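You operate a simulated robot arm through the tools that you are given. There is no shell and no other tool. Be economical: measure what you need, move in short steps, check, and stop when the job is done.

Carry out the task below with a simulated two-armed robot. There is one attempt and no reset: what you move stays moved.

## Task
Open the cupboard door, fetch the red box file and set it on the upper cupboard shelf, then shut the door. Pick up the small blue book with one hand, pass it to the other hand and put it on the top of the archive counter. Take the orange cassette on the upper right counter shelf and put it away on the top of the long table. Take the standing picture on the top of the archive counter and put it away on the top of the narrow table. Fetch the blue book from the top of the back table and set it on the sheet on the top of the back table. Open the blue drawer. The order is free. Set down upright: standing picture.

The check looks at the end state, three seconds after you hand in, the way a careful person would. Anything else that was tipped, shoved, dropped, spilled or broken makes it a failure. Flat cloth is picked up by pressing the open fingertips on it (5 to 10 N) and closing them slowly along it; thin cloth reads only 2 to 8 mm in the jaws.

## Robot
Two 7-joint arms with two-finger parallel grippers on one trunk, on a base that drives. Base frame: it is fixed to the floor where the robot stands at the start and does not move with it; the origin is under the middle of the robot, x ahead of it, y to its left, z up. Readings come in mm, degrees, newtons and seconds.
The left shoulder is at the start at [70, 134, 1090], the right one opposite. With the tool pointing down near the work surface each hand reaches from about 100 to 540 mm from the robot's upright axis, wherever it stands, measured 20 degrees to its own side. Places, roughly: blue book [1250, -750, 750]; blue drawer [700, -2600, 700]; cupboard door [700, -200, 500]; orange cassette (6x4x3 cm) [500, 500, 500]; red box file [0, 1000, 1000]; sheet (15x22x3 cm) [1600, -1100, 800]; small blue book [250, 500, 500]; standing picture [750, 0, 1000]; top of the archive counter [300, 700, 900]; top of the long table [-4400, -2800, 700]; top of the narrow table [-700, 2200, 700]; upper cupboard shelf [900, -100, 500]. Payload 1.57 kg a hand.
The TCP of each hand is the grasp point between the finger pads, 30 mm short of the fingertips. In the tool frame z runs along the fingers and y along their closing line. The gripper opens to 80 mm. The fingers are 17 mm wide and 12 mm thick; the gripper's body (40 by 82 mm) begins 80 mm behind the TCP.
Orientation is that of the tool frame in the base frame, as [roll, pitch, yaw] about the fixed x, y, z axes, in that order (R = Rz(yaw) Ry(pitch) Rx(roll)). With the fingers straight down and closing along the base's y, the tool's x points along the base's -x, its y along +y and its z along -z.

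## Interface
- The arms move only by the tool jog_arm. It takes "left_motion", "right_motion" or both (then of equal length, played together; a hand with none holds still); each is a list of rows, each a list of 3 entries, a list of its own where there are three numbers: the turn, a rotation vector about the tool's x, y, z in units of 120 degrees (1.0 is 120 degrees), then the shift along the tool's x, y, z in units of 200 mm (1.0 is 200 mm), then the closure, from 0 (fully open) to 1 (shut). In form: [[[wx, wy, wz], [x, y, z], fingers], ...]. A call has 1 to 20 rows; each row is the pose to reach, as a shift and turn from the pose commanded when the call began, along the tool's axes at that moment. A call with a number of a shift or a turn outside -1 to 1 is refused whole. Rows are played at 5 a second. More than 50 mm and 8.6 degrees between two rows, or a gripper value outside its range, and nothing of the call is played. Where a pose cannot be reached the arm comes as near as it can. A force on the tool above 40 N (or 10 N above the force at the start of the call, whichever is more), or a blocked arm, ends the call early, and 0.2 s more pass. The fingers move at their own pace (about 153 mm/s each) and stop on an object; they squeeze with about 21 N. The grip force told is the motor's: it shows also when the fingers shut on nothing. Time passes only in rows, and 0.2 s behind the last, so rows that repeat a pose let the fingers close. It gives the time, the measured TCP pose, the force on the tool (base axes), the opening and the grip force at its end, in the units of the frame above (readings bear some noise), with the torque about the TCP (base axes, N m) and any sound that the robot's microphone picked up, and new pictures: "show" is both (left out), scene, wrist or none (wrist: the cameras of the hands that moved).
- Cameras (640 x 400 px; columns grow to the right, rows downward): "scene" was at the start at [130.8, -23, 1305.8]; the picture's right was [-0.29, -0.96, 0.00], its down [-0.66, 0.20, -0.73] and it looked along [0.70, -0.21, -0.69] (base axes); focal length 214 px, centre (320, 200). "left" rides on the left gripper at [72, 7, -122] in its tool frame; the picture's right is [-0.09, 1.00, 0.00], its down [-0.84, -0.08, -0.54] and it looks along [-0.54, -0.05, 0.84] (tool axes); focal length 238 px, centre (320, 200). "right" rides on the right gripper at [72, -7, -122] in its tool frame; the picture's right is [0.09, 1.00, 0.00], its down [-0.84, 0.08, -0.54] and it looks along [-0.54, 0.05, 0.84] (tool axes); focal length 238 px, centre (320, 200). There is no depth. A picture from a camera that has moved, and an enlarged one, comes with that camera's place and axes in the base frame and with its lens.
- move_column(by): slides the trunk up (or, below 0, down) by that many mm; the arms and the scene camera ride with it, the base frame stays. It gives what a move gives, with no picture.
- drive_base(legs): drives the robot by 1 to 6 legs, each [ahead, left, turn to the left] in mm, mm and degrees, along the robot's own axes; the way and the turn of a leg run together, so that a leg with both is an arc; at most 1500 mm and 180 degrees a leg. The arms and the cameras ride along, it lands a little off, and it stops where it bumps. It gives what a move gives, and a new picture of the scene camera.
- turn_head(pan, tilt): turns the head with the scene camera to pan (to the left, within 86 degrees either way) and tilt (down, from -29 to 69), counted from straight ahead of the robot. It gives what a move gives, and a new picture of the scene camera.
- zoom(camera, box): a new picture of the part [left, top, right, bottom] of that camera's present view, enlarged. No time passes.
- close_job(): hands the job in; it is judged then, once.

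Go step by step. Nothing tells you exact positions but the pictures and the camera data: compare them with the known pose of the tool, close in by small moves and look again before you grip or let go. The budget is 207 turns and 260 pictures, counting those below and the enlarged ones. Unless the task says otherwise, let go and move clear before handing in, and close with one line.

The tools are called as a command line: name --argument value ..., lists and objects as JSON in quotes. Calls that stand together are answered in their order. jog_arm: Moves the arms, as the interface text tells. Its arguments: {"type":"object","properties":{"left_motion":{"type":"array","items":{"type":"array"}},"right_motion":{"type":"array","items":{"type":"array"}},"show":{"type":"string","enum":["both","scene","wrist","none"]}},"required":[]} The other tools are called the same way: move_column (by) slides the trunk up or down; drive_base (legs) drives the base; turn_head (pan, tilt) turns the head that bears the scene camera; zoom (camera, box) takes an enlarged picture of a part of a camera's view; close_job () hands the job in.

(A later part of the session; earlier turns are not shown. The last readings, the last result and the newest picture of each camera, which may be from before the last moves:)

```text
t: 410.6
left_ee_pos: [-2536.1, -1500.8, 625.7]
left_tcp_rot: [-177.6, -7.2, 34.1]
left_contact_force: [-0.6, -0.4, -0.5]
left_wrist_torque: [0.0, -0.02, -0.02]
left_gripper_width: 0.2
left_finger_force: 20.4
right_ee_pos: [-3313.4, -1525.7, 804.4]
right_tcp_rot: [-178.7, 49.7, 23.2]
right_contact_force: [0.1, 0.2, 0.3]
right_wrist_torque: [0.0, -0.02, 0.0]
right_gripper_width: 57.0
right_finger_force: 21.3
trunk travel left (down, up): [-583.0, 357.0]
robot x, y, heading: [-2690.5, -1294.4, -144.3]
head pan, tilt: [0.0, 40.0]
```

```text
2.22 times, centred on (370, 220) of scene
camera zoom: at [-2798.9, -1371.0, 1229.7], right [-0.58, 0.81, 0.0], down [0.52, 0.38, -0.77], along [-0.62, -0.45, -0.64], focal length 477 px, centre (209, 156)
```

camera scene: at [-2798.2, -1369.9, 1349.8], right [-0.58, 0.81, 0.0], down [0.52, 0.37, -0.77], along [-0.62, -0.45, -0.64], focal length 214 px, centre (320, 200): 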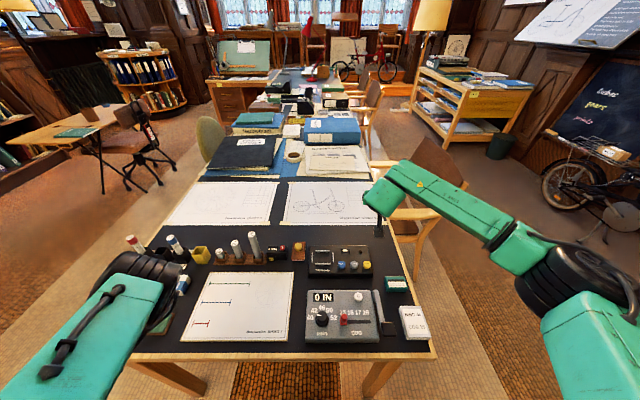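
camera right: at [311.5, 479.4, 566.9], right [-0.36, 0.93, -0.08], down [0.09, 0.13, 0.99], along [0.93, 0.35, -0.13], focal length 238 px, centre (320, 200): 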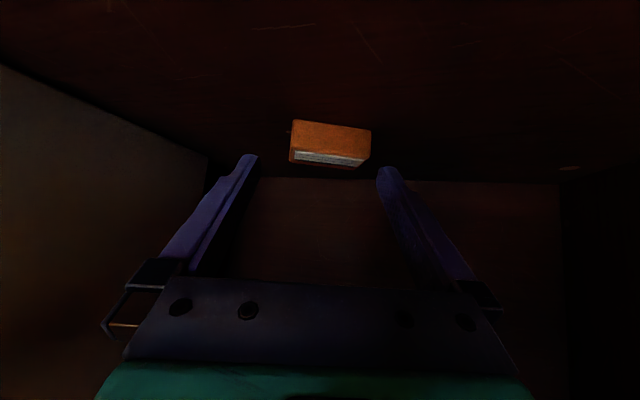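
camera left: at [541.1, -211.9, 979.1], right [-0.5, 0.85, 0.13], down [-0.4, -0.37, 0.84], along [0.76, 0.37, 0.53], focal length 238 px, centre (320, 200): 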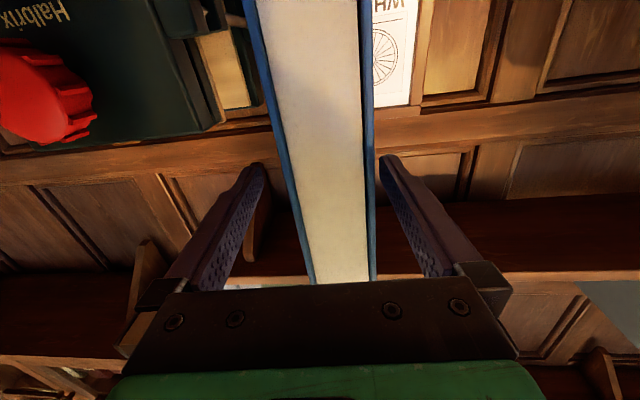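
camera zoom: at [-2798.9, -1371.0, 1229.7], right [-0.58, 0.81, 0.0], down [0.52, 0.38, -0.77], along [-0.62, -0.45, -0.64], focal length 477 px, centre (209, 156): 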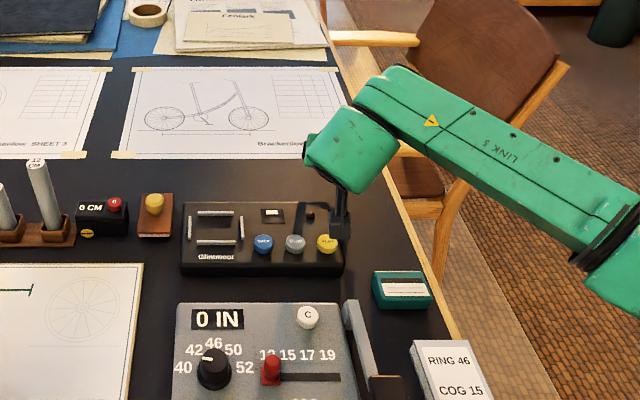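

My wrist camera would hang over the device, so I'll shift 42 mm right before the last bit of lowering.

drive_base --legs '[[0, -43, 0]]'

move_column --by -20

move_column --by -5

move_column --by -4

zoom --camera "scene" --box '[320, 120, 440, 270]'

```text
t: 411.5
left_ee_pos: [-2560.9, -1464.5, 626.0]
left_tcp_rot: [-177.7, -7.2, 34.0]
left_contact_force: [0.2, -0.5, 0.4]
left_wrist_torque: [-0.02, -0.01, 0.0]
left_gripper_width: 0.0
left_finger_force: 20.9
right_ee_pos: [-3337.0, -1489.7, 804.3]
right_tcp_rot: [-178.8, 49.7, 23.0]
right_contact_force: [-0.2, -0.5, -1.0]
right_wrist_torque: [0.02, -0.02, 0.02]
right_gripper_width: 57.0
right_finger_force: 20.7
trunk travel left (down, up): [-583.0, 357.0]
robot x, y, heading: [-2712.2, -1258.8, -144.1]
head pan, tilt: [0.0, 40.0]
camera scene: at [-2824.4, -1335.6, 1229.7], right [-0.58, 0.81, 0.0], down [0.52, 0.38, -0.77], along [-0.62, -0.45, -0.64], focal length 214 px, centre (320, 200)
```

scene: 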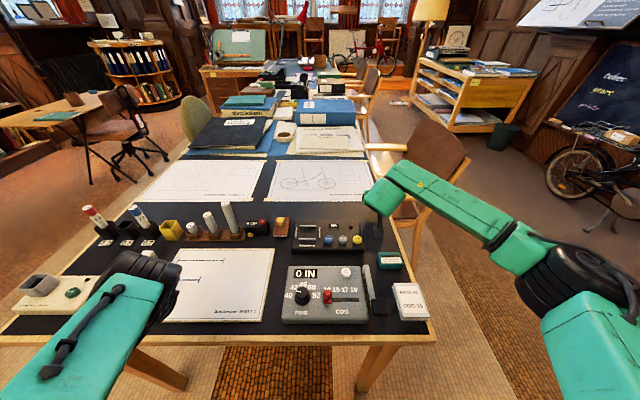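

```text
t: 412.1
left_ee_pos: [-2561.2, -1466.7, 605.7]
left_tcp_rot: [-177.7, -7.3, 34.0]
left_contact_force: [-0.3, -0.8, 0.2]
left_wrist_torque: [0.02, 0.02, 0.03]
left_gripper_width: 0.1
left_finger_force: 21.1
right_ee_pos: [-3338.4, -1489.5, 785.4]
right_tcp_rot: [-178.7, 49.7, 23.1]
right_contact_force: [0.0, 0.2, 0.0]
right_wrist_torque: [0.01, -0.02, 0.02]
right_gripper_width: 56.8
right_finger_force: 20.5
trunk travel left (down, up): [-563.0, 377.0]
robot x, y, heading: [-2712.4, -1261.3, -144.4]
head pan, tilt: [0.0, 40.0]
```

```text
t: 412.7
left_ee_pos: [-2559.7, -1465.6, 600.7]
left_tcp_rot: [-177.8, -7.2, 34.0]
left_contact_force: [0.1, -0.2, -0.3]
left_wrist_torque: [-0.01, 0.01, -0.02]
left_gripper_width: 0.0
left_finger_force: 20.9
right_ee_pos: [-3338.0, -1490.7, 779.6]
right_tcp_rot: [-178.7, 49.8, 23.2]
right_contact_force: [-0.2, 0.2, 0.6]
right_wrist_torque: [0.0, 0.02, 0.02]
right_gripper_width: 57.3
right_finger_force: 20.8
trunk travel left (down, up): [-558.0, 382.0]
robot x, y, heading: [-2711.2, -1258.2, -144.4]
head pan, tilt: [0.0, 40.0]
```

```text
t: 413.2
left_ee_pos: [-2559.5, -1465.7, 596.2]
left_tcp_rot: [-177.7, -7.1, 34.0]
left_contact_force: [-0.5, -0.4, 0.2]
left_wrist_torque: [-0.01, -0.01, 0.03]
left_gripper_width: 0.2
left_finger_force: 20.8
right_ee_pos: [-3338.3, -1490.2, 780.0]
right_tcp_rot: [-178.9, 50.1, 23.0]
right_contact_force: [-2.9, -0.8, 12.1]
right_wrist_torque: [-0.19, 0.42, -0.03]
right_gripper_width: 56.9
right_finger_force: 20.6
trunk travel left (down, up): [-554.0, 386.0]
robot x, y, heading: [-2715.9, -1258.3, -144.3]
head pan, tilt: [0.0, 40.0]
```

```text
2.67 times, centred on (380, 195) of scene
camera zoom: at [-2822.1, -1335.2, 1201.1], right [-0.58, 0.81, 0.0], down [0.52, 0.37, -0.77], along [-0.62, -0.45, -0.64], focal length 572 px, centre (160, 213)
```

zoom: 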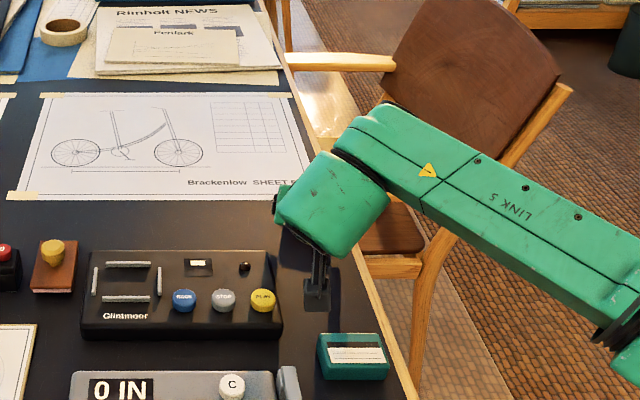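

Contact at the expected height. I'll release, raise, and check.

jog_arm --right_motion '[[[0, 0, 0], [0, 0, 0], 0.2], [[0, 0, 0], [0, 0, 0], 0.1], [[0, 0, 0], [0, 0, 0], 0], [[0, 0, 0], [0, 0, 0], 0]]' --show "none"

move_column --by 150

drive_base --legs '[[-400, 0, 0]]'

zoom --camera "scene" --box '[280, 120, 440, 220]'

```text
t: 414.2
left_ee_pos: [-2561.1, -1466.5, 595.8]
left_tcp_rot: [-177.7, -7.2, 34.0]
left_contact_force: [0.2, 0.3, -0.9]
left_wrist_torque: [0.0, -0.01, 0.0]
left_gripper_width: 0.0
left_finger_force: 21.4
right_ee_pos: [-3337.4, -1489.5, 776.0]
right_tcp_rot: [-178.6, 49.7, 23.2]
right_contact_force: [0.4, 0.6, 0.4]
right_wrist_torque: [0.02, 0.03, -0.02]
right_gripper_width: 80.0
right_finger_force: 0.1
trunk travel left (down, up): [-554.0, 386.0]
robot x, y, heading: [-2714.2, -1257.0, -144.3]
head pan, tilt: [0.0, 40.0]
```

```text
t: 416.0
left_ee_pos: [-2559.6, -1466.0, 746.9]
left_tcp_rot: [-177.6, -7.1, 34.0]
left_contact_force: [0.3, -1.5, 0.7]
left_wrist_torque: [-0.02, 0.03, 0.0]
left_gripper_width: 0.0
left_finger_force: 21.3
right_ee_pos: [-3338.7, -1490.4, 926.4]
right_tcp_rot: [-178.5, 49.7, 23.1]
right_contact_force: [0.1, -1.1, -0.1]
right_wrist_torque: [0.03, -0.01, 0.0]
right_gripper_width: 79.9
right_finger_force: 0.0
trunk travel left (down, up): [-704.0, 236.0]
robot x, y, heading: [-2713.3, -1254.3, -144.5]
head pan, tilt: [0.0, 40.0]
```

```text
t: 418.5
left_ee_pos: [-2231.3, -1231.3, 745.4]
left_tcp_rot: [-177.8, -7.2, 33.8]
left_contact_force: [0.1, 0.1, -0.8]
left_wrist_torque: [0.0, 0.01, -0.01]
left_gripper_width: 0.0
left_finger_force: 21.0
right_ee_pos: [-3010.5, -1251.5, 925.0]
right_tcp_rot: [-178.6, 49.7, 22.8]
right_contact_force: [-0.1, 1.0, 0.0]
right_wrist_torque: [0.0, 0.01, 0.0]
right_gripper_width: 80.1
right_finger_force: 0.1
trunk travel left (down, up): [-704.0, 236.0]
robot x, y, heading: [-2389.2, -1021.5, -144.4]
head pan, tilt: [0.0, 40.0]
camera scene: at [-2495.3, -1099.9, 1350.6], right [-0.58, 0.81, 0.0], down [0.52, 0.37, -0.77], along [-0.62, -0.44, -0.64], focal length 214 px, centre (320, 200)
```

scene: 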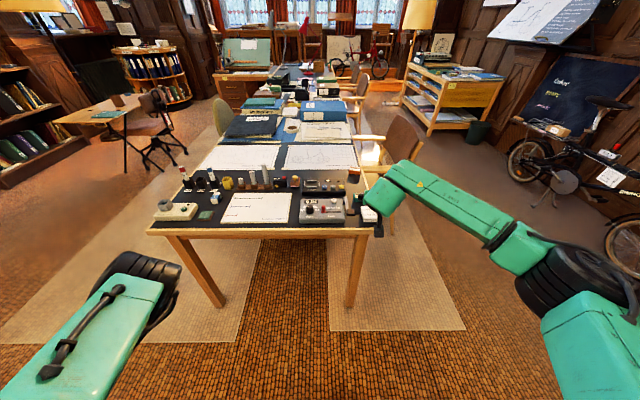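

```text
4.00 times, centred on (360, 170) of scene
camera zoom: at [-2495.3, -1099.9, 1350.6], right [-0.58, 0.81, 0.0], down [0.52, 0.37, -0.77], along [-0.62, -0.44, -0.64], focal length 858 px, centre (160, 320)
```

zoom: 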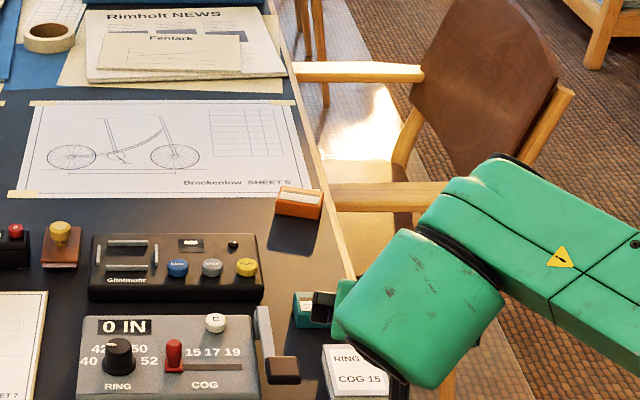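

The cassette is on the long table. Next are the back table and the blue drawer. I'll drive back up the lane, turn, and go right to the back table.

drive_base --legs '[[-1500, 0, 0], [-620, 50, 0], [0, 0, 179.4], [0, -1000, 0], [0, -700, 0]]'

turn_head --pan 0 --tilt 30

```text
t: 444.7
left_ee_pos: [219.9, -1014.9, 746.0]
left_tcp_rot: [-177.8, -7.1, -146.6]
left_contact_force: [0.4, 0.0, -0.5]
left_wrist_torque: [0.01, 0.02, -0.01]
left_gripper_width: 0.0
left_finger_force: 21.1
right_ee_pos: [996.5, -1000.7, 925.1]
right_tcp_rot: [-178.7, 49.8, -157.7]
right_contact_force: [0.9, 0.5, -0.4]
right_wrist_torque: [-0.02, 0.02, -0.02]
right_gripper_width: 80.3
right_finger_force: 0.2
trunk travel left (down, up): [-704.0, 236.0]
robot x, y, heading: [374.3, -1228.7, 35.0]
head pan, tilt: [0.0, 40.0]
camera scene: at [483.7, -1146.7, 1350.7], right [0.57, -0.82, 0.0], down [-0.53, -0.37, -0.77], along [0.63, 0.44, -0.64], focal length 214 px, centre (320, 200)
```

scene: 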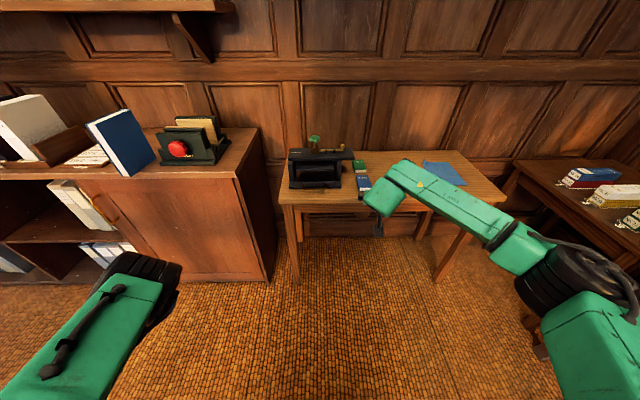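

```text
t: 445.5
left_ee_pos: [218.5, -1014.7, 746.3]
left_tcp_rot: [-177.8, -7.3, -146.7]
left_contact_force: [0.2, 0.4, 0.4]
left_wrist_torque: [-0.02, 0.06, 0.0]
left_gripper_width: 0.0
left_finger_force: 21.0
right_ee_pos: [997.3, -1000.0, 925.8]
right_tcp_rot: [-178.7, 49.7, -157.7]
right_contact_force: [0.4, -0.3, 0.2]
right_wrist_torque: [-0.02, 0.01, -0.03]
right_gripper_width: 79.9
right_finger_force: 0.0
trunk travel left (down, up): [-704.0, 236.0]
robot x, y, heading: [373.0, -1228.4, 34.9]
head pan, tilt: [0.0, 30.0]
camera scene: at [488.3, -1143.8, 1366.0], right [0.57, -0.82, 0.0], down [-0.41, -0.29, -0.87], along [0.71, 0.5, -0.5], focal length 214 px, centre (320, 200)
```

scene: 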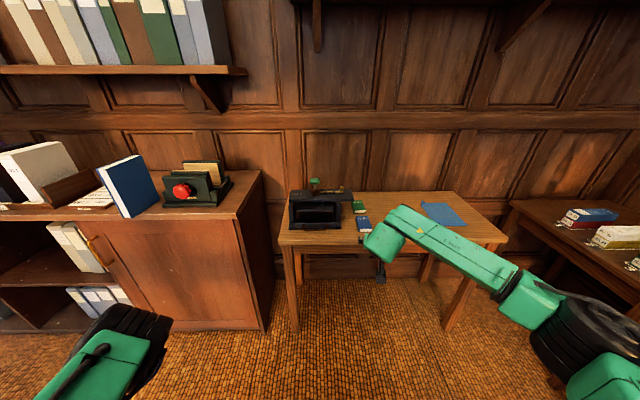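

zoom --camera "scene" --box '[330, 170, 490, 270]'

```text
4.00 times, centred on (410, 220) of scene
camera zoom: at [488.3, -1143.8, 1366.0], right [0.57, -0.82, 0.0], down [-0.41, -0.29, -0.87], along [0.71, 0.5, -0.5], focal length 858 px, centre (-40, 120)
```

zoom: 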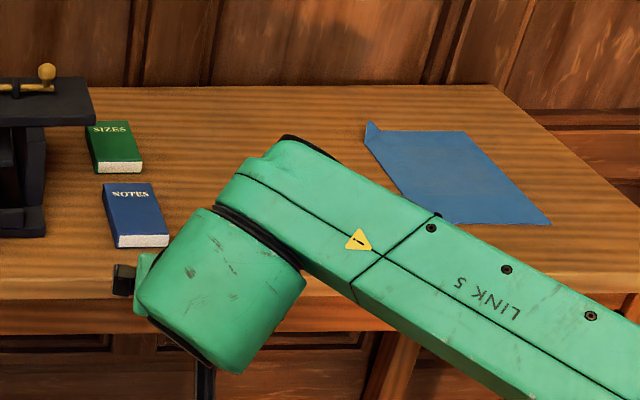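

The blue "NOTES" book is about 61×100 mm, lying flat at n≈585, s≈1428; the blue sheet's centre is at n≈685, s≈1865. A grip from above works. I'll set the right hand pointing straight down.

jog_arm --right_motion '[[[-0.04, 0, -0.034], [0, 0, 0], 0], [[-0.08, 0, -0.0675], [0, 0, 0], 0]]' --show "none"

jog_arm --right_motion '[[[0, 0.06, 0], [0.07, 0, -0.09], 0], [[0, 0.12, 0], [0.15, 0, -0.18], 0], [[0, 0.18, 0], [0.22, 0, -0.27], 0], [[0, 0.24, 0], [0.3, 0, -0.36], 0], [[0, 0.3, 0], [0.37, 0, -0.45], 0], [[0, 0.36, 0], [0.44, 0, -0.53], 0.1], [[0, 0.417, 0], [0.514, 0, -0.613], 0.1]]' --show "none"

```text
t: 446.1
left_ee_pos: [218.9, -1014.1, 746.1]
left_tcp_rot: [-177.7, -7.2, -146.7]
left_contact_force: [0.8, 0.2, -0.1]
left_wrist_torque: [-0.02, -0.02, 0.02]
left_gripper_width: 0.0
left_finger_force: 20.8
right_ee_pos: [996.3, -1000.7, 926.3]
right_tcp_rot: [-178.7, 49.5, -145.1]
right_contact_force: [0.4, 0.1, 0.3]
right_wrist_torque: [0.01, 0.04, 0.02]
right_gripper_width: 80.0
right_finger_force: 0.1
trunk travel left (down, up): [-704.0, 236.0]
robot x, y, heading: [374.3, -1227.8, 35.0]
head pan, tilt: [0.0, 30.0]
```

```text
t: 447.7
left_ee_pos: [220.0, -1014.0, 746.4]
left_tcp_rot: [-177.7, -7.2, -146.7]
left_contact_force: [0.5, -0.3, -0.6]
left_wrist_torque: [0.0, -0.01, -0.01]
left_gripper_width: 0.1
left_finger_force: 20.8
right_ee_pos: [862.2, -1090.3, 929.1]
right_tcp_rot: [-179.2, -0.6, -146.1]
right_contact_force: [0.0, 0.0, -0.1]
right_wrist_torque: [0.01, -0.02, 0.0]
right_gripper_width: 72.0
right_finger_force: 0.0
trunk travel left (down, up): [-704.0, 236.0]
robot x, y, heading: [368.0, -1225.9, 35.3]
head pan, tilt: [0.0, 30.0]
```

drive_base --legs '[[500, -40, 0]]'

zoom --camera "right" --box '[0, 0, 640, 400]'

```text
t: 450.6
left_ee_pos: [646.7, -765.0, 745.9]
left_tcp_rot: [-177.8, -7.2, -146.7]
left_contact_force: [0.3, 0.0, 0.2]
left_wrist_torque: [-0.01, 0.0, 0.01]
left_gripper_width: 0.0
left_finger_force: 21.3
right_ee_pos: [1290.1, -841.5, 927.4]
right_tcp_rot: [-179.2, -0.5, -146.1]
right_contact_force: [0.2, -0.1, -0.4]
right_wrist_torque: [0.0, 0.02, 0.01]
right_gripper_width: 71.9
right_finger_force: 0.1
trunk travel left (down, up): [-704.0, 236.0]
robot x, y, heading: [796.5, -976.9, 35.1]
head pan, tilt: [0.0, 30.0]
camera scene: at [915.3, -895.1, 1366.1], right [0.57, -0.82, 0.0], down [-0.41, -0.29, -0.87], along [0.71, 0.5, -0.5], focal length 214 px, centre (320, 200)
```

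scene: 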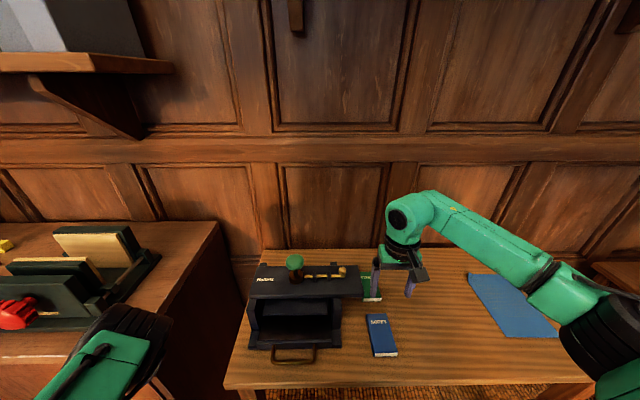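

```text
1.00 times, centred on (320, 200) of right (not enlarged: the box is as wide or as high as the picture)
camera zoom: at [1233.9, -885.0, 1051.2], right [-0.63, 0.78, -0.01], down [0.65, 0.54, 0.53], along [0.42, 0.33, -0.85], focal length 238 px, centre (320, 200)
```

zoom: 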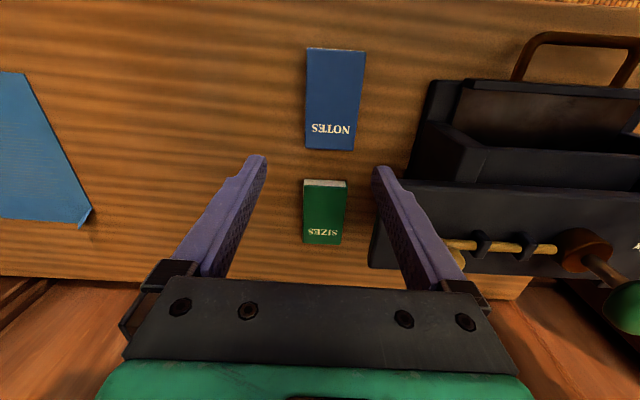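

Book centre is at n≈551, s≈1417, about 68 mm wide. I'll adjust with the arm, open fully, lower, and check.

jog_arm --right_motion '[[[0, 0, -0.015], [0.05, 0.03, 0], 0], [[0, 0, -0.029], [0.11, 0.065, 0], 0], [[0, 0, -0.029], [0.11, 0.065, 0], 0]]' --show "none"

move_column --by -105

zoom --camera "right" --box '[0, 0, 640, 400]'

```text
t: 451.4
left_ee_pos: [646.0, -766.9, 745.8]
left_tcp_rot: [-177.7, -7.2, -146.8]
left_contact_force: [0.7, -0.3, 0.3]
left_wrist_torque: [-0.01, -0.01, 0.0]
left_gripper_width: 0.0
left_finger_force: 21.0
right_ee_pos: [1264.9, -843.5, 928.6]
right_tcp_rot: [-179.2, -0.6, -142.6]
right_contact_force: [-0.5, -0.8, 0.3]
right_wrist_torque: [0.01, 0.03, 0.0]
right_gripper_width: 80.1
right_finger_force: 0.1
trunk travel left (down, up): [-704.0, 236.0]
robot x, y, heading: [797.8, -973.7, 34.8]
head pan, tilt: [0.0, 30.0]
```

```text
t: 452.8
left_ee_pos: [647.8, -766.3, 641.3]
left_tcp_rot: [-177.8, -7.2, -146.8]
left_contact_force: [0.7, -0.8, 0.0]
left_wrist_torque: [0.03, 0.0, 0.02]
left_gripper_width: 0.3
left_finger_force: 21.0
right_ee_pos: [1265.3, -843.8, 822.7]
right_tcp_rot: [-179.2, -0.5, -142.8]
right_contact_force: [-0.1, 0.0, 0.0]
right_wrist_torque: [-0.02, -0.01, -0.02]
right_gripper_width: 79.8
right_finger_force: 0.0
trunk travel left (down, up): [-599.0, 341.0]
robot x, y, heading: [798.7, -975.0, 35.0]
head pan, tilt: [0.0, 30.0]
```

```text
1.00 times, centred on (320, 200) of right (not enlarged: the box is as wide or as high as the picture)
camera zoom: at [1211.7, -889.7, 946.5], right [-0.68, 0.74, -0.01], down [0.62, 0.58, 0.53], along [0.4, 0.35, -0.85], focal length 238 px, centre (320, 200)
```

zoom: 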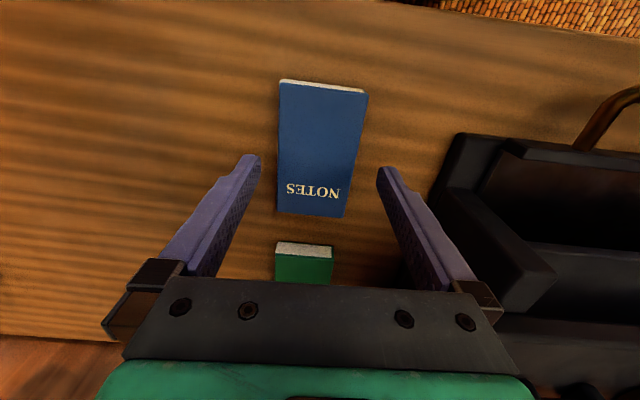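

Well aligned. Lowering to the table and gripping.

move_column --by -36

move_column --by -5

jog_arm --right_motion '[[[0, 0, 0], [0, 0, 0], 0.05], [[0, 0, 0], [0, 0, 0], 0.15], [[0, 0, 0], [0, 0, 0], 0.4], [[0, 0, 0], [0, 0, 0], 1], [[0, 0, 0], [0, 0, 0], 1]]' --show "none"

```text
t: 453.6
left_ee_pos: [645.9, -765.9, 605.5]
left_tcp_rot: [-177.7, -7.1, -146.8]
left_contact_force: [-0.1, -0.3, 0.9]
left_wrist_torque: [0.02, 0.02, 0.0]
left_gripper_width: 0.1
left_finger_force: 20.6
right_ee_pos: [1265.3, -842.9, 789.9]
right_tcp_rot: [-179.5, -0.2, -142.8]
right_contact_force: [3.7, 0.8, 22.4]
right_wrist_torque: [0.9, 0.41, -0.3]
right_gripper_width: 78.5
right_finger_force: 0.1
trunk travel left (down, up): [-563.0, 377.0]
robot x, y, heading: [801.5, -974.2, 35.2]
head pan, tilt: [0.0, 30.0]
```

```text
t: 453.9
left_ee_pos: [645.8, -766.3, 602.9]
left_tcp_rot: [-177.8, -7.1, -146.8]
left_contact_force: [-0.1, 0.4, -0.9]
left_wrist_torque: [0.0, 0.0, -0.01]
left_gripper_width: 0.0
left_finger_force: 21.1
right_ee_pos: [1264.1, -842.5, 790.7]
right_tcp_rot: [-179.8, 0.2, -142.7]
right_contact_force: [-3.7, -5.7, 11.5]
right_wrist_torque: [0.23, 0.5, 0.39]
right_gripper_width: 78.3
right_finger_force: 0.2
trunk travel left (down, up): [-560.0, 380.0]
robot x, y, heading: [799.4, -976.9, 34.7]
head pan, tilt: [0.0, 30.0]
stopped: the force on the tool passed its limit at 45 N (the readings are from after the stop); the commanded pose is now the measured one
```

```text
t: 455.1
left_ee_pos: [646.6, -764.6, 603.0]
left_tcp_rot: [-177.6, -7.0, -146.8]
left_contact_force: [0.0, 0.3, 0.6]
left_wrist_torque: [-0.02, 0.0, 0.03]
left_gripper_width: 0.0
left_finger_force: 20.5
right_ee_pos: [1264.9, -840.7, 789.8]
right_tcp_rot: [-179.5, 0.2, -142.9]
right_contact_force: [-5.6, 6.3, 12.7]
right_wrist_torque: [0.66, 0.31, 0.06]
right_gripper_width: 57.7
right_finger_force: 21.4
trunk travel left (down, up): [-560.0, 380.0]
robot x, y, heading: [798.3, -971.9, 34.9]
head pan, tilt: [0.0, 30.0]
```

Gripped at 57.7 mm. Lifting and checking.

move_column --by 60

zoom --camera "right" --box '[0, 0, 640, 400]'

```text
t: 456.1
left_ee_pos: [647.3, -766.3, 663.6]
left_tcp_rot: [-177.7, -7.1, -146.8]
left_contact_force: [0.2, 0.3, 0.6]
left_wrist_torque: [-0.02, 0.0, -0.02]
left_gripper_width: 0.0
left_finger_force: 21.3
right_ee_pos: [1266.4, -841.2, 847.9]
right_tcp_rot: [-179.5, 0.0, -142.8]
right_contact_force: [0.3, -0.1, -0.9]
right_wrist_torque: [-0.01, -0.01, 0.05]
right_gripper_width: 57.4
right_finger_force: 20.9
trunk travel left (down, up): [-620.0, 320.0]
robot x, y, heading: [797.8, -977.0, 35.0]
head pan, tilt: [0.0, 30.0]
```

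```text
1.00 times, centred on (320, 200) of right (not enlarged: the box is as wide or as high as the picture)
camera zoom: at [1212.7, -888.9, 970.7], right [-0.68, 0.74, -0.01], down [0.62, 0.57, 0.54], along [0.4, 0.36, -0.84], focal length 238 px, centre (320, 200)
```

zoom: 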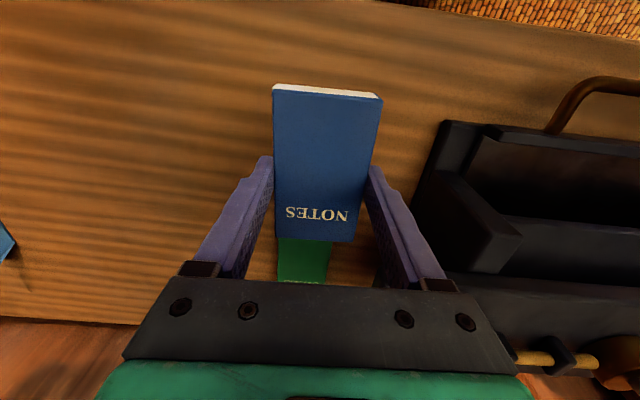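

Book held. I'll extend the arm 70 mm and move right to above the sheet.

jog_arm --right_motion '[[[0, 0, 0], [-0.12, 0, 0], 1], [[0, 0, 0], [-0.24, 0, 0], 1], [[0, 0, 0], [-0.35, 0, 0], 1]]' --show "none"

drive_base --legs '[[0, -446, 0], [48, 0, 0]]'

zoom --camera "right" --box '[0, 0, 640, 400]'

```text
t: 456.7
left_ee_pos: [647.2, -766.6, 663.8]
left_tcp_rot: [-177.8, -7.0, -146.7]
left_contact_force: [1.0, -0.1, -0.5]
left_wrist_torque: [-0.03, 0.02, 0.02]
left_gripper_width: 0.0
left_finger_force: 20.9
right_ee_pos: [1288.6, -823.9, 848.7]
right_tcp_rot: [-179.5, -1.5, -141.9]
right_contact_force: [-11.4, -15.3, 8.9]
right_wrist_torque: [0.82, -0.2, 0.64]
right_gripper_width: 57.3
right_finger_force: 20.6
trunk travel left (down, up): [-620.0, 320.0]
robot x, y, heading: [799.8, -976.3, 34.6]
head pan, tilt: [0.0, 30.0]
stopped in row 2 (right hand): the force on the tool passed its limit at 56 N (the readings are from after the stop); the commanded pose is now the measured one
```

```text
t: 459.9
left_ee_pos: [943.5, -1108.4, 662.7]
left_tcp_rot: [-177.7, -7.2, -146.9]
left_contact_force: [-0.1, -0.2, -0.5]
left_wrist_torque: [0.0, -0.01, 0.03]
left_gripper_width: 0.0
left_finger_force: 20.9
right_ee_pos: [1587.2, -1165.8, 849.2]
right_tcp_rot: [-179.5, -1.3, -142.2]
right_contact_force: [0.5, -0.1, -0.9]
right_wrist_torque: [0.02, 0.03, 0.0]
right_gripper_width: 57.4
right_finger_force: 20.9
trunk travel left (down, up): [-620.0, 320.0]
robot x, y, heading: [1095.8, -1313.6, 34.7]
head pan, tilt: [0.0, 30.0]
camera scene: at [1211.6, -1238.1, 1282.5], right [0.57, -0.82, 0.0], down [-0.41, -0.29, -0.87], along [0.71, 0.49, -0.5], focal length 214 px, centre (320, 200)
```

scene: 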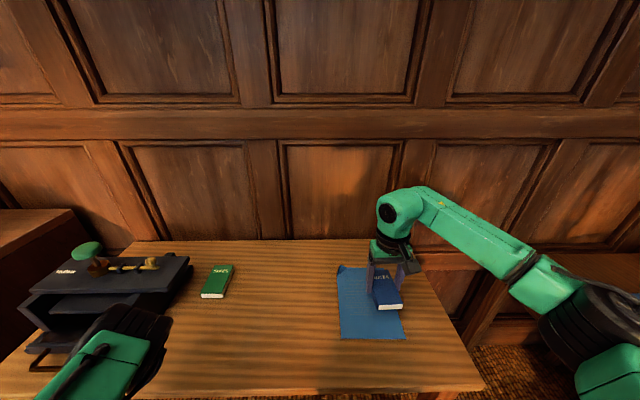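

```text
1.00 times, centred on (320, 200) of right (not enlarged: the box is as wide or as high as the picture)
camera zoom: at [1535.4, -1212.0, 972.4], right [-0.68, 0.73, -0.01], down [0.62, 0.59, 0.52], along [0.39, 0.35, -0.85], focal length 238 px, centre (320, 200)
```

zoom: 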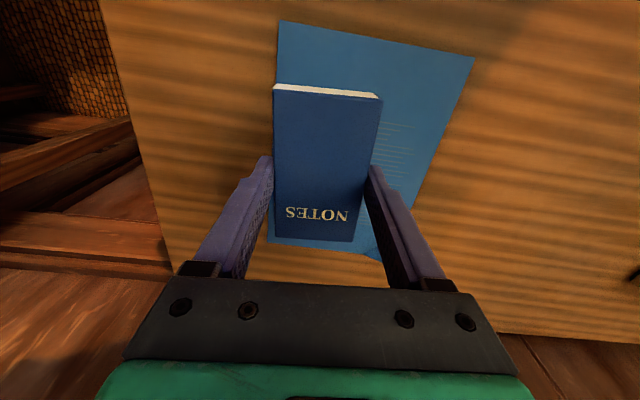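

The book is over the sheet; I'll centre it (left 27, forward 20), then lower.

jog_arm --right_motion '[[[0, 0, 0], [-0.05, 0.07, 0], 1], [[0, 0, 0], [-0.1, 0.135, 0], 1], [[0, 0, 0], [-0.1, 0.135, 0], 1]]' --show "none"

move_column --by -52

move_column --by -4

move_column --by -3

```text
t: 460.7
left_ee_pos: [942.8, -1109.1, 663.1]
left_tcp_rot: [-177.8, -7.2, -146.9]
left_contact_force: [0.4, -0.3, 0.4]
left_wrist_torque: [0.03, -0.02, -0.01]
left_gripper_width: 0.0
left_finger_force: 21.0
right_ee_pos: [1585.7, -1132.5, 847.6]
right_tcp_rot: [-179.5, -1.2, -142.2]
right_contact_force: [-0.3, -0.5, -1.0]
right_wrist_torque: [0.01, 0.0, -0.01]
right_gripper_width: 57.4
right_finger_force: 21.1
trunk travel left (down, up): [-620.0, 320.0]
robot x, y, heading: [1096.1, -1321.0, 34.7]
head pan, tilt: [0.0, 30.0]
```

```text
t: 461.7
left_ee_pos: [942.8, -1108.6, 611.4]
left_tcp_rot: [-177.7, -7.2, -146.9]
left_contact_force: [0.6, 0.0, 0.1]
left_wrist_torque: [0.0, -0.02, 0.0]
left_gripper_width: 0.0
left_finger_force: 21.2
right_ee_pos: [1585.0, -1132.5, 797.3]
right_tcp_rot: [-179.4, -1.2, -142.3]
right_contact_force: [0.5, 0.5, -1.2]
right_wrist_torque: [-0.02, 0.0, -0.01]
right_gripper_width: 57.5
right_finger_force: 20.9
trunk travel left (down, up): [-568.0, 372.0]
robot x, y, heading: [1095.5, -1318.9, 34.8]
head pan, tilt: [0.0, 30.0]
```

```text
t: 462.2
left_ee_pos: [943.2, -1108.8, 607.5]
left_tcp_rot: [-177.7, -7.3, -146.9]
left_contact_force: [0.1, 0.3, 0.0]
left_wrist_torque: [-0.01, -0.01, -0.03]
left_gripper_width: 0.2
left_finger_force: 21.7
right_ee_pos: [1585.6, -1131.3, 793.9]
right_tcp_rot: [-179.5, -1.1, -142.3]
right_contact_force: [0.7, 0.8, 5.9]
right_wrist_torque: [0.31, -0.15, -0.01]
right_gripper_width: 57.4
right_finger_force: 21.3
trunk travel left (down, up): [-564.0, 376.0]
robot x, y, heading: [1095.4, -1318.7, 34.9]
head pan, tilt: [0.0, 30.0]
```

```text
t: 462.7
left_ee_pos: [942.1, -1108.7, 603.8]
left_tcp_rot: [-177.7, -7.1, -146.9]
left_contact_force: [1.0, -0.5, 0.3]
left_wrist_torque: [-0.03, 0.04, -0.03]
left_gripper_width: 0.0
left_finger_force: 20.8
right_ee_pos: [1585.6, -1131.0, 793.1]
right_tcp_rot: [-179.5, -0.8, -142.3]
right_contact_force: [3.9, 1.1, 17.2]
right_wrist_torque: [0.67, -0.36, -0.14]
right_gripper_width: 57.5
right_finger_force: 21.1
trunk travel left (down, up): [-561.0, 379.0]
robot x, y, heading: [1094.5, -1319.0, 34.7]
head pan, tilt: [0.0, 30.0]
```

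Contact. I'll lift 4 mm so the fingertips don't drag the sheet, release, and rise.

move_column --by 4

jog_arm --right_motion '[[[0, 0, 0], [0, 0, 0], 0.2], [[0, 0, 0], [0, 0, 0], 0.1], [[0, 0, 0], [0, 0, 0], 0], [[0, 0, 0], [0, 0, 0], 0]]' --show "none"

move_column --by 150

drive_base --legs '[[-500, 0, 0]]'

zoom --camera "scene" --box '[80, 150, 440, 330]'

```text
t: 463.2
left_ee_pos: [942.1, -1109.4, 608.7]
left_tcp_rot: [-177.8, -7.1, -146.8]
left_contact_force: [0.6, 0.2, 0.4]
left_wrist_torque: [0.02, 0.02, 0.0]
left_gripper_width: 0.0
left_finger_force: 20.6
right_ee_pos: [1583.7, -1132.9, 793.4]
right_tcp_rot: [-179.4, -1.3, -142.1]
right_contact_force: [0.4, 1.3, 3.7]
right_wrist_torque: [0.25, -0.13, 0.02]
right_gripper_width: 57.0
right_finger_force: 20.9
trunk travel left (down, up): [-565.0, 375.0]
robot x, y, heading: [1093.4, -1318.2, 34.7]
head pan, tilt: [0.0, 30.0]
```

```text
t: 464.2
left_ee_pos: [943.0, -1107.8, 608.5]
left_tcp_rot: [-177.8, -7.2, -146.9]
left_contact_force: [0.0, 0.2, -0.9]
left_wrist_torque: [0.02, 0.0, 0.04]
left_gripper_width: 0.1
left_finger_force: 21.3
right_ee_pos: [1584.7, -1131.7, 793.3]
right_tcp_rot: [-179.5, -1.3, -142.2]
right_contact_force: [-0.7, 0.6, 0.5]
right_wrist_torque: [-0.02, 0.01, -0.02]
right_gripper_width: 79.8
right_finger_force: 0.1
trunk travel left (down, up): [-565.0, 375.0]
robot x, y, heading: [1097.9, -1319.0, 34.9]
head pan, tilt: [0.0, 30.0]
```

```text
t: 466.0
left_ee_pos: [942.5, -1109.5, 758.8]
left_tcp_rot: [-177.8, -7.2, -146.9]
left_contact_force: [-0.3, -0.3, 0.2]
left_wrist_torque: [-0.04, 0.06, 0.0]
left_gripper_width: 0.0
left_finger_force: 20.7
right_ee_pos: [1587.0, -1132.1, 944.8]
right_tcp_rot: [-179.4, -1.3, -142.1]
right_contact_force: [0.1, 0.0, 0.8]
right_wrist_torque: [-0.01, -0.01, 0.03]
right_gripper_width: 79.8
right_finger_force: 0.0
trunk travel left (down, up): [-715.0, 225.0]
robot x, y, heading: [1098.4, -1320.4, 34.8]
head pan, tilt: [0.0, 30.0]
```

```text
t: 468.9
left_ee_pos: [530.0, -1394.0, 758.0]
left_tcp_rot: [-177.7, -7.3, -147.0]
left_contact_force: [-0.4, 0.0, -0.7]
left_wrist_torque: [0.0, -0.01, 0.03]
left_gripper_width: 0.0
left_finger_force: 20.4
right_ee_pos: [1173.9, -1418.8, 941.3]
right_tcp_rot: [-179.6, -1.2, -142.3]
right_contact_force: [1.4, 1.4, 0.0]
right_wrist_torque: [0.01, -0.01, -0.04]
right_gripper_width: 79.7
right_finger_force: 0.1
trunk travel left (down, up): [-715.0, 225.0]
robot x, y, heading: [683.4, -1605.2, 34.7]
head pan, tilt: [0.0, 30.0]
camera scene: at [799.5, -1524.5, 1377.5], right [0.57, -0.82, 0.0], down [-0.41, -0.28, -0.87], along [0.71, 0.49, -0.5], focal length 214 px, centre (320, 200)
```

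scene: 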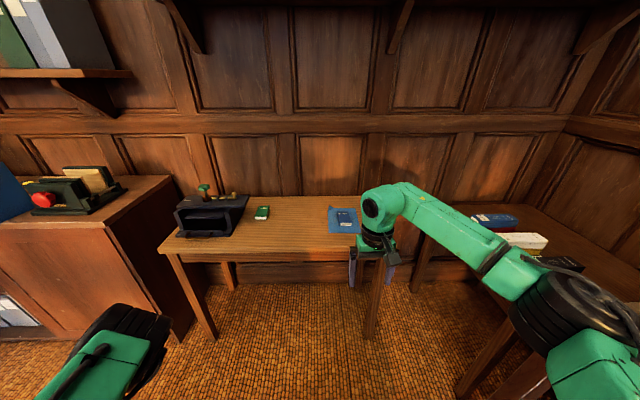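

```text
1.78 times, centred on (260, 240) of scene
camera zoom: at [799.5, -1524.5, 1377.5], right [0.57, -0.82, 0.0], down [-0.41, -0.28, -0.87], along [0.71, 0.49, -0.5], focal length 381 px, centre (427, 129)
```

zoom: 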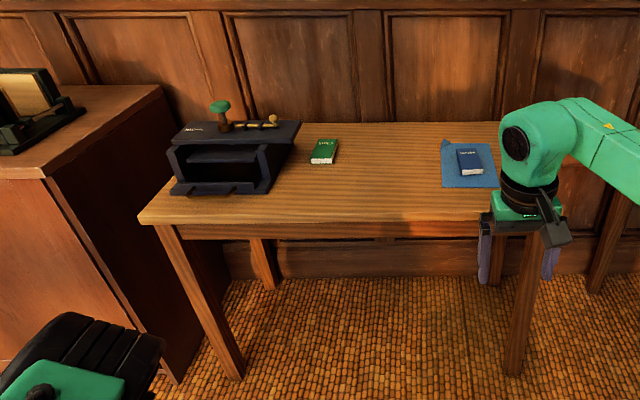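

The book lies on the sheet and everything else stands. Now the drawer: I'll orient the right hand forward with the fingers closing vertically, turn to face the bench, and look.

jog_arm --right_motion '[[[-0.038, -0.038, 0.038], [0, 0, 0], 0], [[-0.077, -0.077, 0.077], [0, 0, 0], 0], [[-0.115, -0.115, 0.115], [0, 0, 0], 0], [[-0.154, -0.154, 0.154], [0, 0, 0], 0], [[-0.192, -0.192, 0.192], [0, 0, 0], 0], [[-0.231, -0.231, 0.231], [0, 0, 0], 0], [[-0.269, -0.269, 0.269], [0, 0, 0], 0], [[-0.308, -0.308, 0.308], [0, 0, 0], 0], [[-0.346, -0.346, 0.346], [0, 0, 0], 0], [[-0.385, -0.385, 0.385], [0, 0, 0], 0], [[-0.423, -0.423, 0.423], [0, 0, 0], 0], [[-0.462, -0.462, 0.462], [0, 0, 0], 0], [[-0.5, -0.5, 0.5], [0, 0, 0], 0], [[-0.539, -0.539, 0.539], [0, 0, 0], 0], [[-0.577, -0.577, 0.577], [0, 0, 0], 0]]' --show "none"

drive_base --legs '[[-100, 0, 0], [0, 0, -89.7], [0, -330, 0]]'

```text
t: 472.1
left_ee_pos: [530.9, -1393.5, 758.8]
left_tcp_rot: [-177.7, -7.2, -146.9]
left_contact_force: [-0.3, -0.1, 0.1]
left_wrist_torque: [-0.02, -0.02, -0.01]
left_gripper_width: 0.0
left_finger_force: 21.9
right_ee_pos: [1173.2, -1419.1, 943.6]
right_tcp_rot: [91.1, 0.7, 127.6]
right_contact_force: [-0.5, 0.0, -0.2]
right_wrist_torque: [0.01, 0.03, -0.03]
right_gripper_width: 80.1
right_finger_force: 0.0
trunk travel left (down, up): [-715.0, 225.0]
robot x, y, heading: [682.2, -1603.0, 34.7]
head pan, tilt: [0.0, 30.0]
```

```text
t: 478.9
left_ee_pos: [538.7, -1699.4, 758.1]
left_tcp_rot: [-177.7, -7.2, 122.7]
left_contact_force: [0.7, 0.6, 0.4]
left_wrist_torque: [0.0, 0.0, 0.0]
left_gripper_width: 0.0
left_finger_force: 21.2
right_ee_pos: [512.2, -2341.2, 943.1]
right_tcp_rot: [91.4, 0.6, 37.5]
right_contact_force: [0.3, 0.5, 0.4]
right_wrist_torque: [-0.01, -0.01, 0.01]
right_gripper_width: 79.9
right_finger_force: 0.1
trunk travel left (down, up): [-715.0, 225.0]
robot x, y, heading: [325.3, -1852.5, -55.9]
head pan, tilt: [0.0, 30.0]
camera scene: at [408.8, -1965.0, 1377.5], right [-0.82, -0.57, 0.0], down [-0.28, 0.41, -0.87], along [0.49, -0.71, -0.5], focal length 214 px, centre (320, 200)
```

scene: 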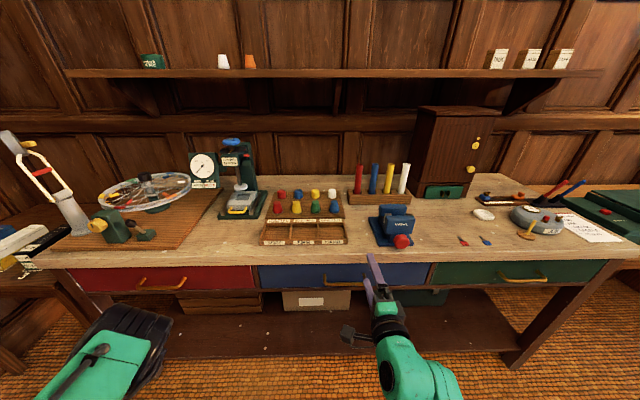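

zoom --camera "scene" --box '[250, 245, 450, 345]'

zoom --camera "right" --box '[0, 0, 640, 400]'

```text
3.20 times, centred on (350, 295) of scene
camera zoom: at [408.8, -1965.0, 1377.5], right [-0.82, -0.57, 0.0], down [-0.28, 0.41, -0.87], along [0.49, -0.71, -0.5], focal length 686 px, centre (224, -104)
```

zoom: 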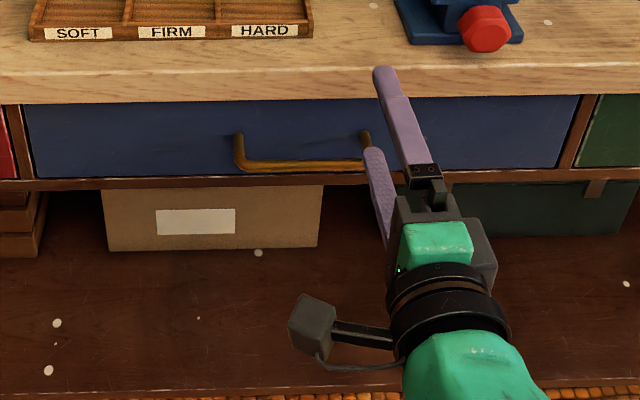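

```text
1.00 times, centred on (320, 200) of right (not enlarged: the box is as wide or as high as the picture)
camera zoom: at [495.1, -2200.8, 939.0], right [0.09, 0.04, 0.99], down [-0.99, -0.08, 0.1], along [0.09, -1.0, 0.04], focal length 238 px, centre (320, 200)
```

zoom: 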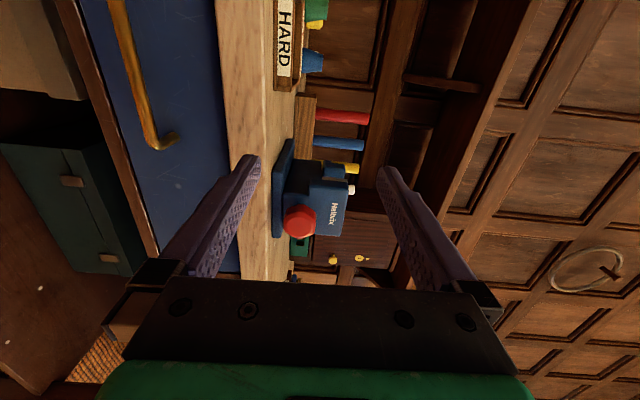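

The handle bar triangulates to centre [614, −2408, 771], about 138 mm long. I'll lower to its height, part-close the fingers, and approach.

jog_arm --right_motion '[[[0, 0, 0], [0, 0, 0], 0.37], [[0, 0, 0], [0, 0, 0], 0.37]]' --show "none"

move_column --by -172

drive_base --legs '[[0, 45, 0], [60, 0, 0]]'

zoom --camera "right" --box '[0, 0, 640, 400]'

```text
t: 479.5
left_ee_pos: [538.5, -1699.4, 757.4]
left_tcp_rot: [-177.8, -7.2, 122.9]
left_contact_force: [0.4, 0.1, -0.6]
left_wrist_torque: [0.0, -0.01, 0.03]
left_gripper_width: 0.0
left_finger_force: 20.5
right_ee_pos: [511.4, -2341.8, 943.7]
right_tcp_rot: [91.2, 0.6, 37.6]
right_contact_force: [0.1, 0.0, 0.0]
right_wrist_torque: [0.02, -0.04, 0.01]
right_gripper_width: 50.6
right_finger_force: 0.0
trunk travel left (down, up): [-715.0, 225.0]
robot x, y, heading: [328.1, -1849.5, -55.7]
head pan, tilt: [0.0, 30.0]
```

```text
t: 481.4
left_ee_pos: [539.1, -1699.9, 585.0]
left_tcp_rot: [-177.7, -7.2, 122.8]
left_contact_force: [-0.5, 0.5, -0.4]
left_wrist_torque: [0.01, 0.01, 0.03]
left_gripper_width: 0.0
left_finger_force: 21.0
right_ee_pos: [511.7, -2340.7, 770.9]
right_tcp_rot: [91.4, 0.6, 37.5]
right_contact_force: [-0.2, 0.4, -0.4]
right_wrist_torque: [0.01, -0.02, 0.01]
right_gripper_width: 50.6
right_finger_force: 0.1
trunk travel left (down, up): [-543.0, 397.0]
robot x, y, heading: [325.9, -1849.2, -55.5]
head pan, tilt: [0.0, 30.0]
```

```text
t: 482.9
left_ee_pos: [608.6, -1723.6, 586.9]
left_tcp_rot: [-177.7, -7.2, 122.9]
left_contact_force: [-0.2, -0.4, 1.1]
left_wrist_torque: [0.03, 0.03, 0.03]
left_gripper_width: 0.0
left_finger_force: 21.0
right_ee_pos: [583.5, -2366.3, 770.7]
right_tcp_rot: [91.3, 0.6, 37.6]
right_contact_force: [-0.6, -0.3, -0.4]
right_wrist_torque: [-0.02, -0.05, 0.01]
right_gripper_width: 50.3
right_finger_force: 0.1
trunk travel left (down, up): [-543.0, 397.0]
robot x, y, heading: [395.3, -1873.4, -55.3]
head pan, tilt: [0.0, 30.0]
camera scene: at [479.8, -1989.7, 1205.3], right [-0.82, -0.57, 0.0], down [-0.28, 0.41, -0.87], along [0.49, -0.71, -0.5], focal length 214 px, centre (320, 200)
```

scene: 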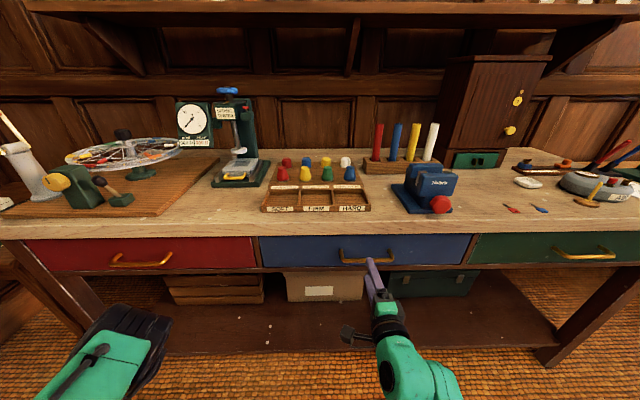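

```text
1.00 times, centred on (320, 200) of right (not enlarged: the box is as wide or as high as the picture)
camera zoom: at [566.0, -2225.0, 766.5], right [0.1, 0.04, 0.99], down [-0.99, -0.08, 0.1], along [0.09, -1.0, 0.04], focal length 238 px, centre (320, 200)
```

zoom: 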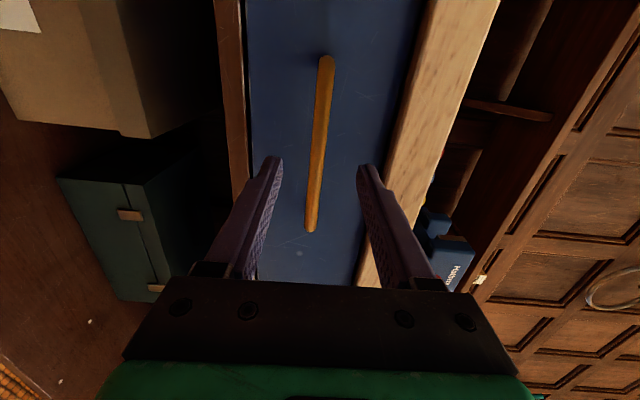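

The handle is centred between the fingers. Advance 47 mm and grip.

drive_base --legs '[[47, 0, 0]]'

jog_arm --right_motion '[[[0, 0, 0], [0, 0, 0], 0.6], [[0, 0, 0], [0, 0, 0], 1], [[0, 0, 0], [0, 0, 0], 1], [[0, 0, 0], [0, 0, 0], 1]]' --show "none"

```text
t: 483.8
left_ee_pos: [637.3, -1762.8, 586.5]
left_tcp_rot: [-177.7, -7.3, 122.9]
left_contact_force: [0.8, 0.1, 0.2]
left_wrist_torque: [0.03, 0.0, 0.0]
left_gripper_width: 0.0
left_finger_force: 21.5
right_ee_pos: [610.8, -2406.2, 770.7]
right_tcp_rot: [91.4, 0.5, 37.5]
right_contact_force: [0.2, -0.2, 0.3]
right_wrist_torque: [-0.02, 0.04, -0.01]
right_gripper_width: 50.6
right_finger_force: 0.0
trunk travel left (down, up): [-543.0, 397.0]
robot x, y, heading: [425.5, -1913.7, -55.4]
head pan, tilt: [0.0, 30.0]
camera scene: at [506.7, -2029.3, 1205.3], right [-0.82, -0.57, 0.0], down [-0.28, 0.41, -0.87], along [0.49, -0.71, -0.5], focal length 214 px, centre (320, 200)
```

scene: 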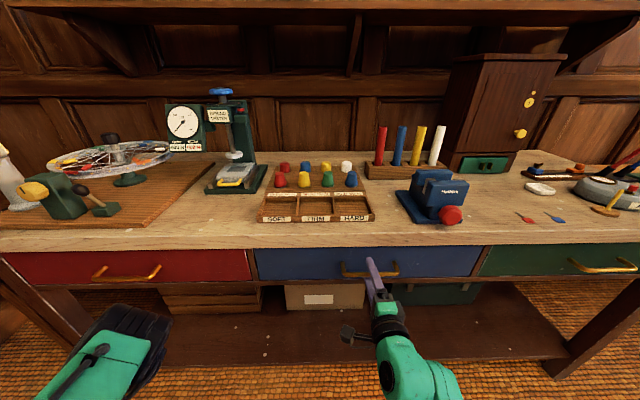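

```text
t: 484.8
left_ee_pos: [635.3, -1761.4, 585.3]
left_tcp_rot: [-177.8, -7.2, 122.8]
left_contact_force: [0.4, 0.2, -0.3]
left_wrist_torque: [0.0, -0.01, -0.01]
left_gripper_width: 0.0
left_finger_force: 21.3
right_ee_pos: [609.4, -2404.0, 768.3]
right_tcp_rot: [91.8, 0.5, 37.7]
right_contact_force: [-6.9, 13.9, -21.3]
right_wrist_torque: [0.45, -0.12, -0.22]
right_gripper_width: 11.7
right_finger_force: 29.3
trunk travel left (down, up): [-543.0, 397.0]
robot x, y, heading: [425.3, -1912.7, -55.3]
head pan, tilt: [0.0, 30.0]
```

Handle gripped (11.7 mm). I'll ease the vertical load and pull back.

move_column --by -4

drive_base --legs '[[-40, 0, 0], [-50, 0, 0], [-50, 0, 0], [-50, 0, 0], [-40, 0, 0]]'

```text
t: 485.4
left_ee_pos: [635.5, -1761.8, 581.9]
left_tcp_rot: [-177.9, -7.2, 122.9]
left_contact_force: [1.0, 0.1, 1.6]
left_wrist_torque: [0.0, 0.01, -0.01]
left_gripper_width: 0.0
left_finger_force: 21.1
right_ee_pos: [609.3, -2404.0, 767.7]
right_tcp_rot: [91.2, 0.5, 37.6]
right_contact_force: [-6.7, 11.6, -14.0]
right_wrist_torque: [0.35, -0.19, 0.36]
right_gripper_width: 11.9
right_finger_force: 29.1
trunk travel left (down, up): [-539.0, 401.0]
robot x, y, heading: [427.0, -1912.9, -55.3]
head pan, tilt: [0.0, 30.0]
```

```text
t: 488.3
left_ee_pos: [505.4, -1577.7, 582.4]
left_tcp_rot: [-178.0, -7.1, 122.9]
left_contact_force: [0.6, 0.5, 0.4]
left_wrist_torque: [-0.02, -0.02, 0.02]
left_gripper_width: 0.1
left_finger_force: 21.2
right_ee_pos: [477.2, -2218.9, 767.7]
right_tcp_rot: [91.2, 0.4, 37.5]
right_contact_force: [-18.5, -14.0, 4.9]
right_wrist_torque: [0.11, -0.24, -0.65]
right_gripper_width: 11.9
right_finger_force: 29.2
trunk travel left (down, up): [-539.0, 401.0]
robot x, y, heading: [296.5, -1724.8, -55.5]
head pan, tilt: [0.0, 30.0]
camera scene: at [372.2, -1842.2, 1201.8], right [-0.82, -0.57, 0.0], down [-0.28, 0.41, -0.87], along [0.49, -0.71, -0.5], focal length 214 px, centre (320, 200)
```

scene: 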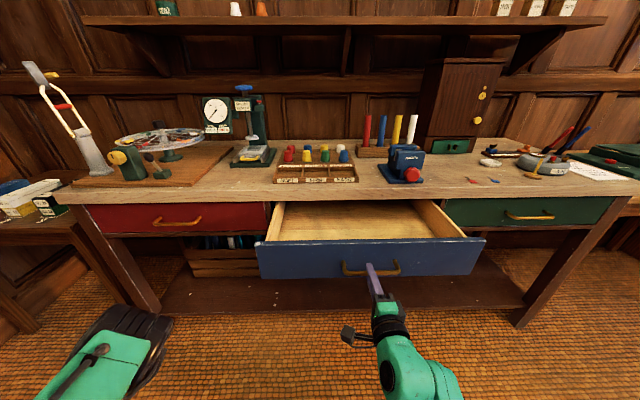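

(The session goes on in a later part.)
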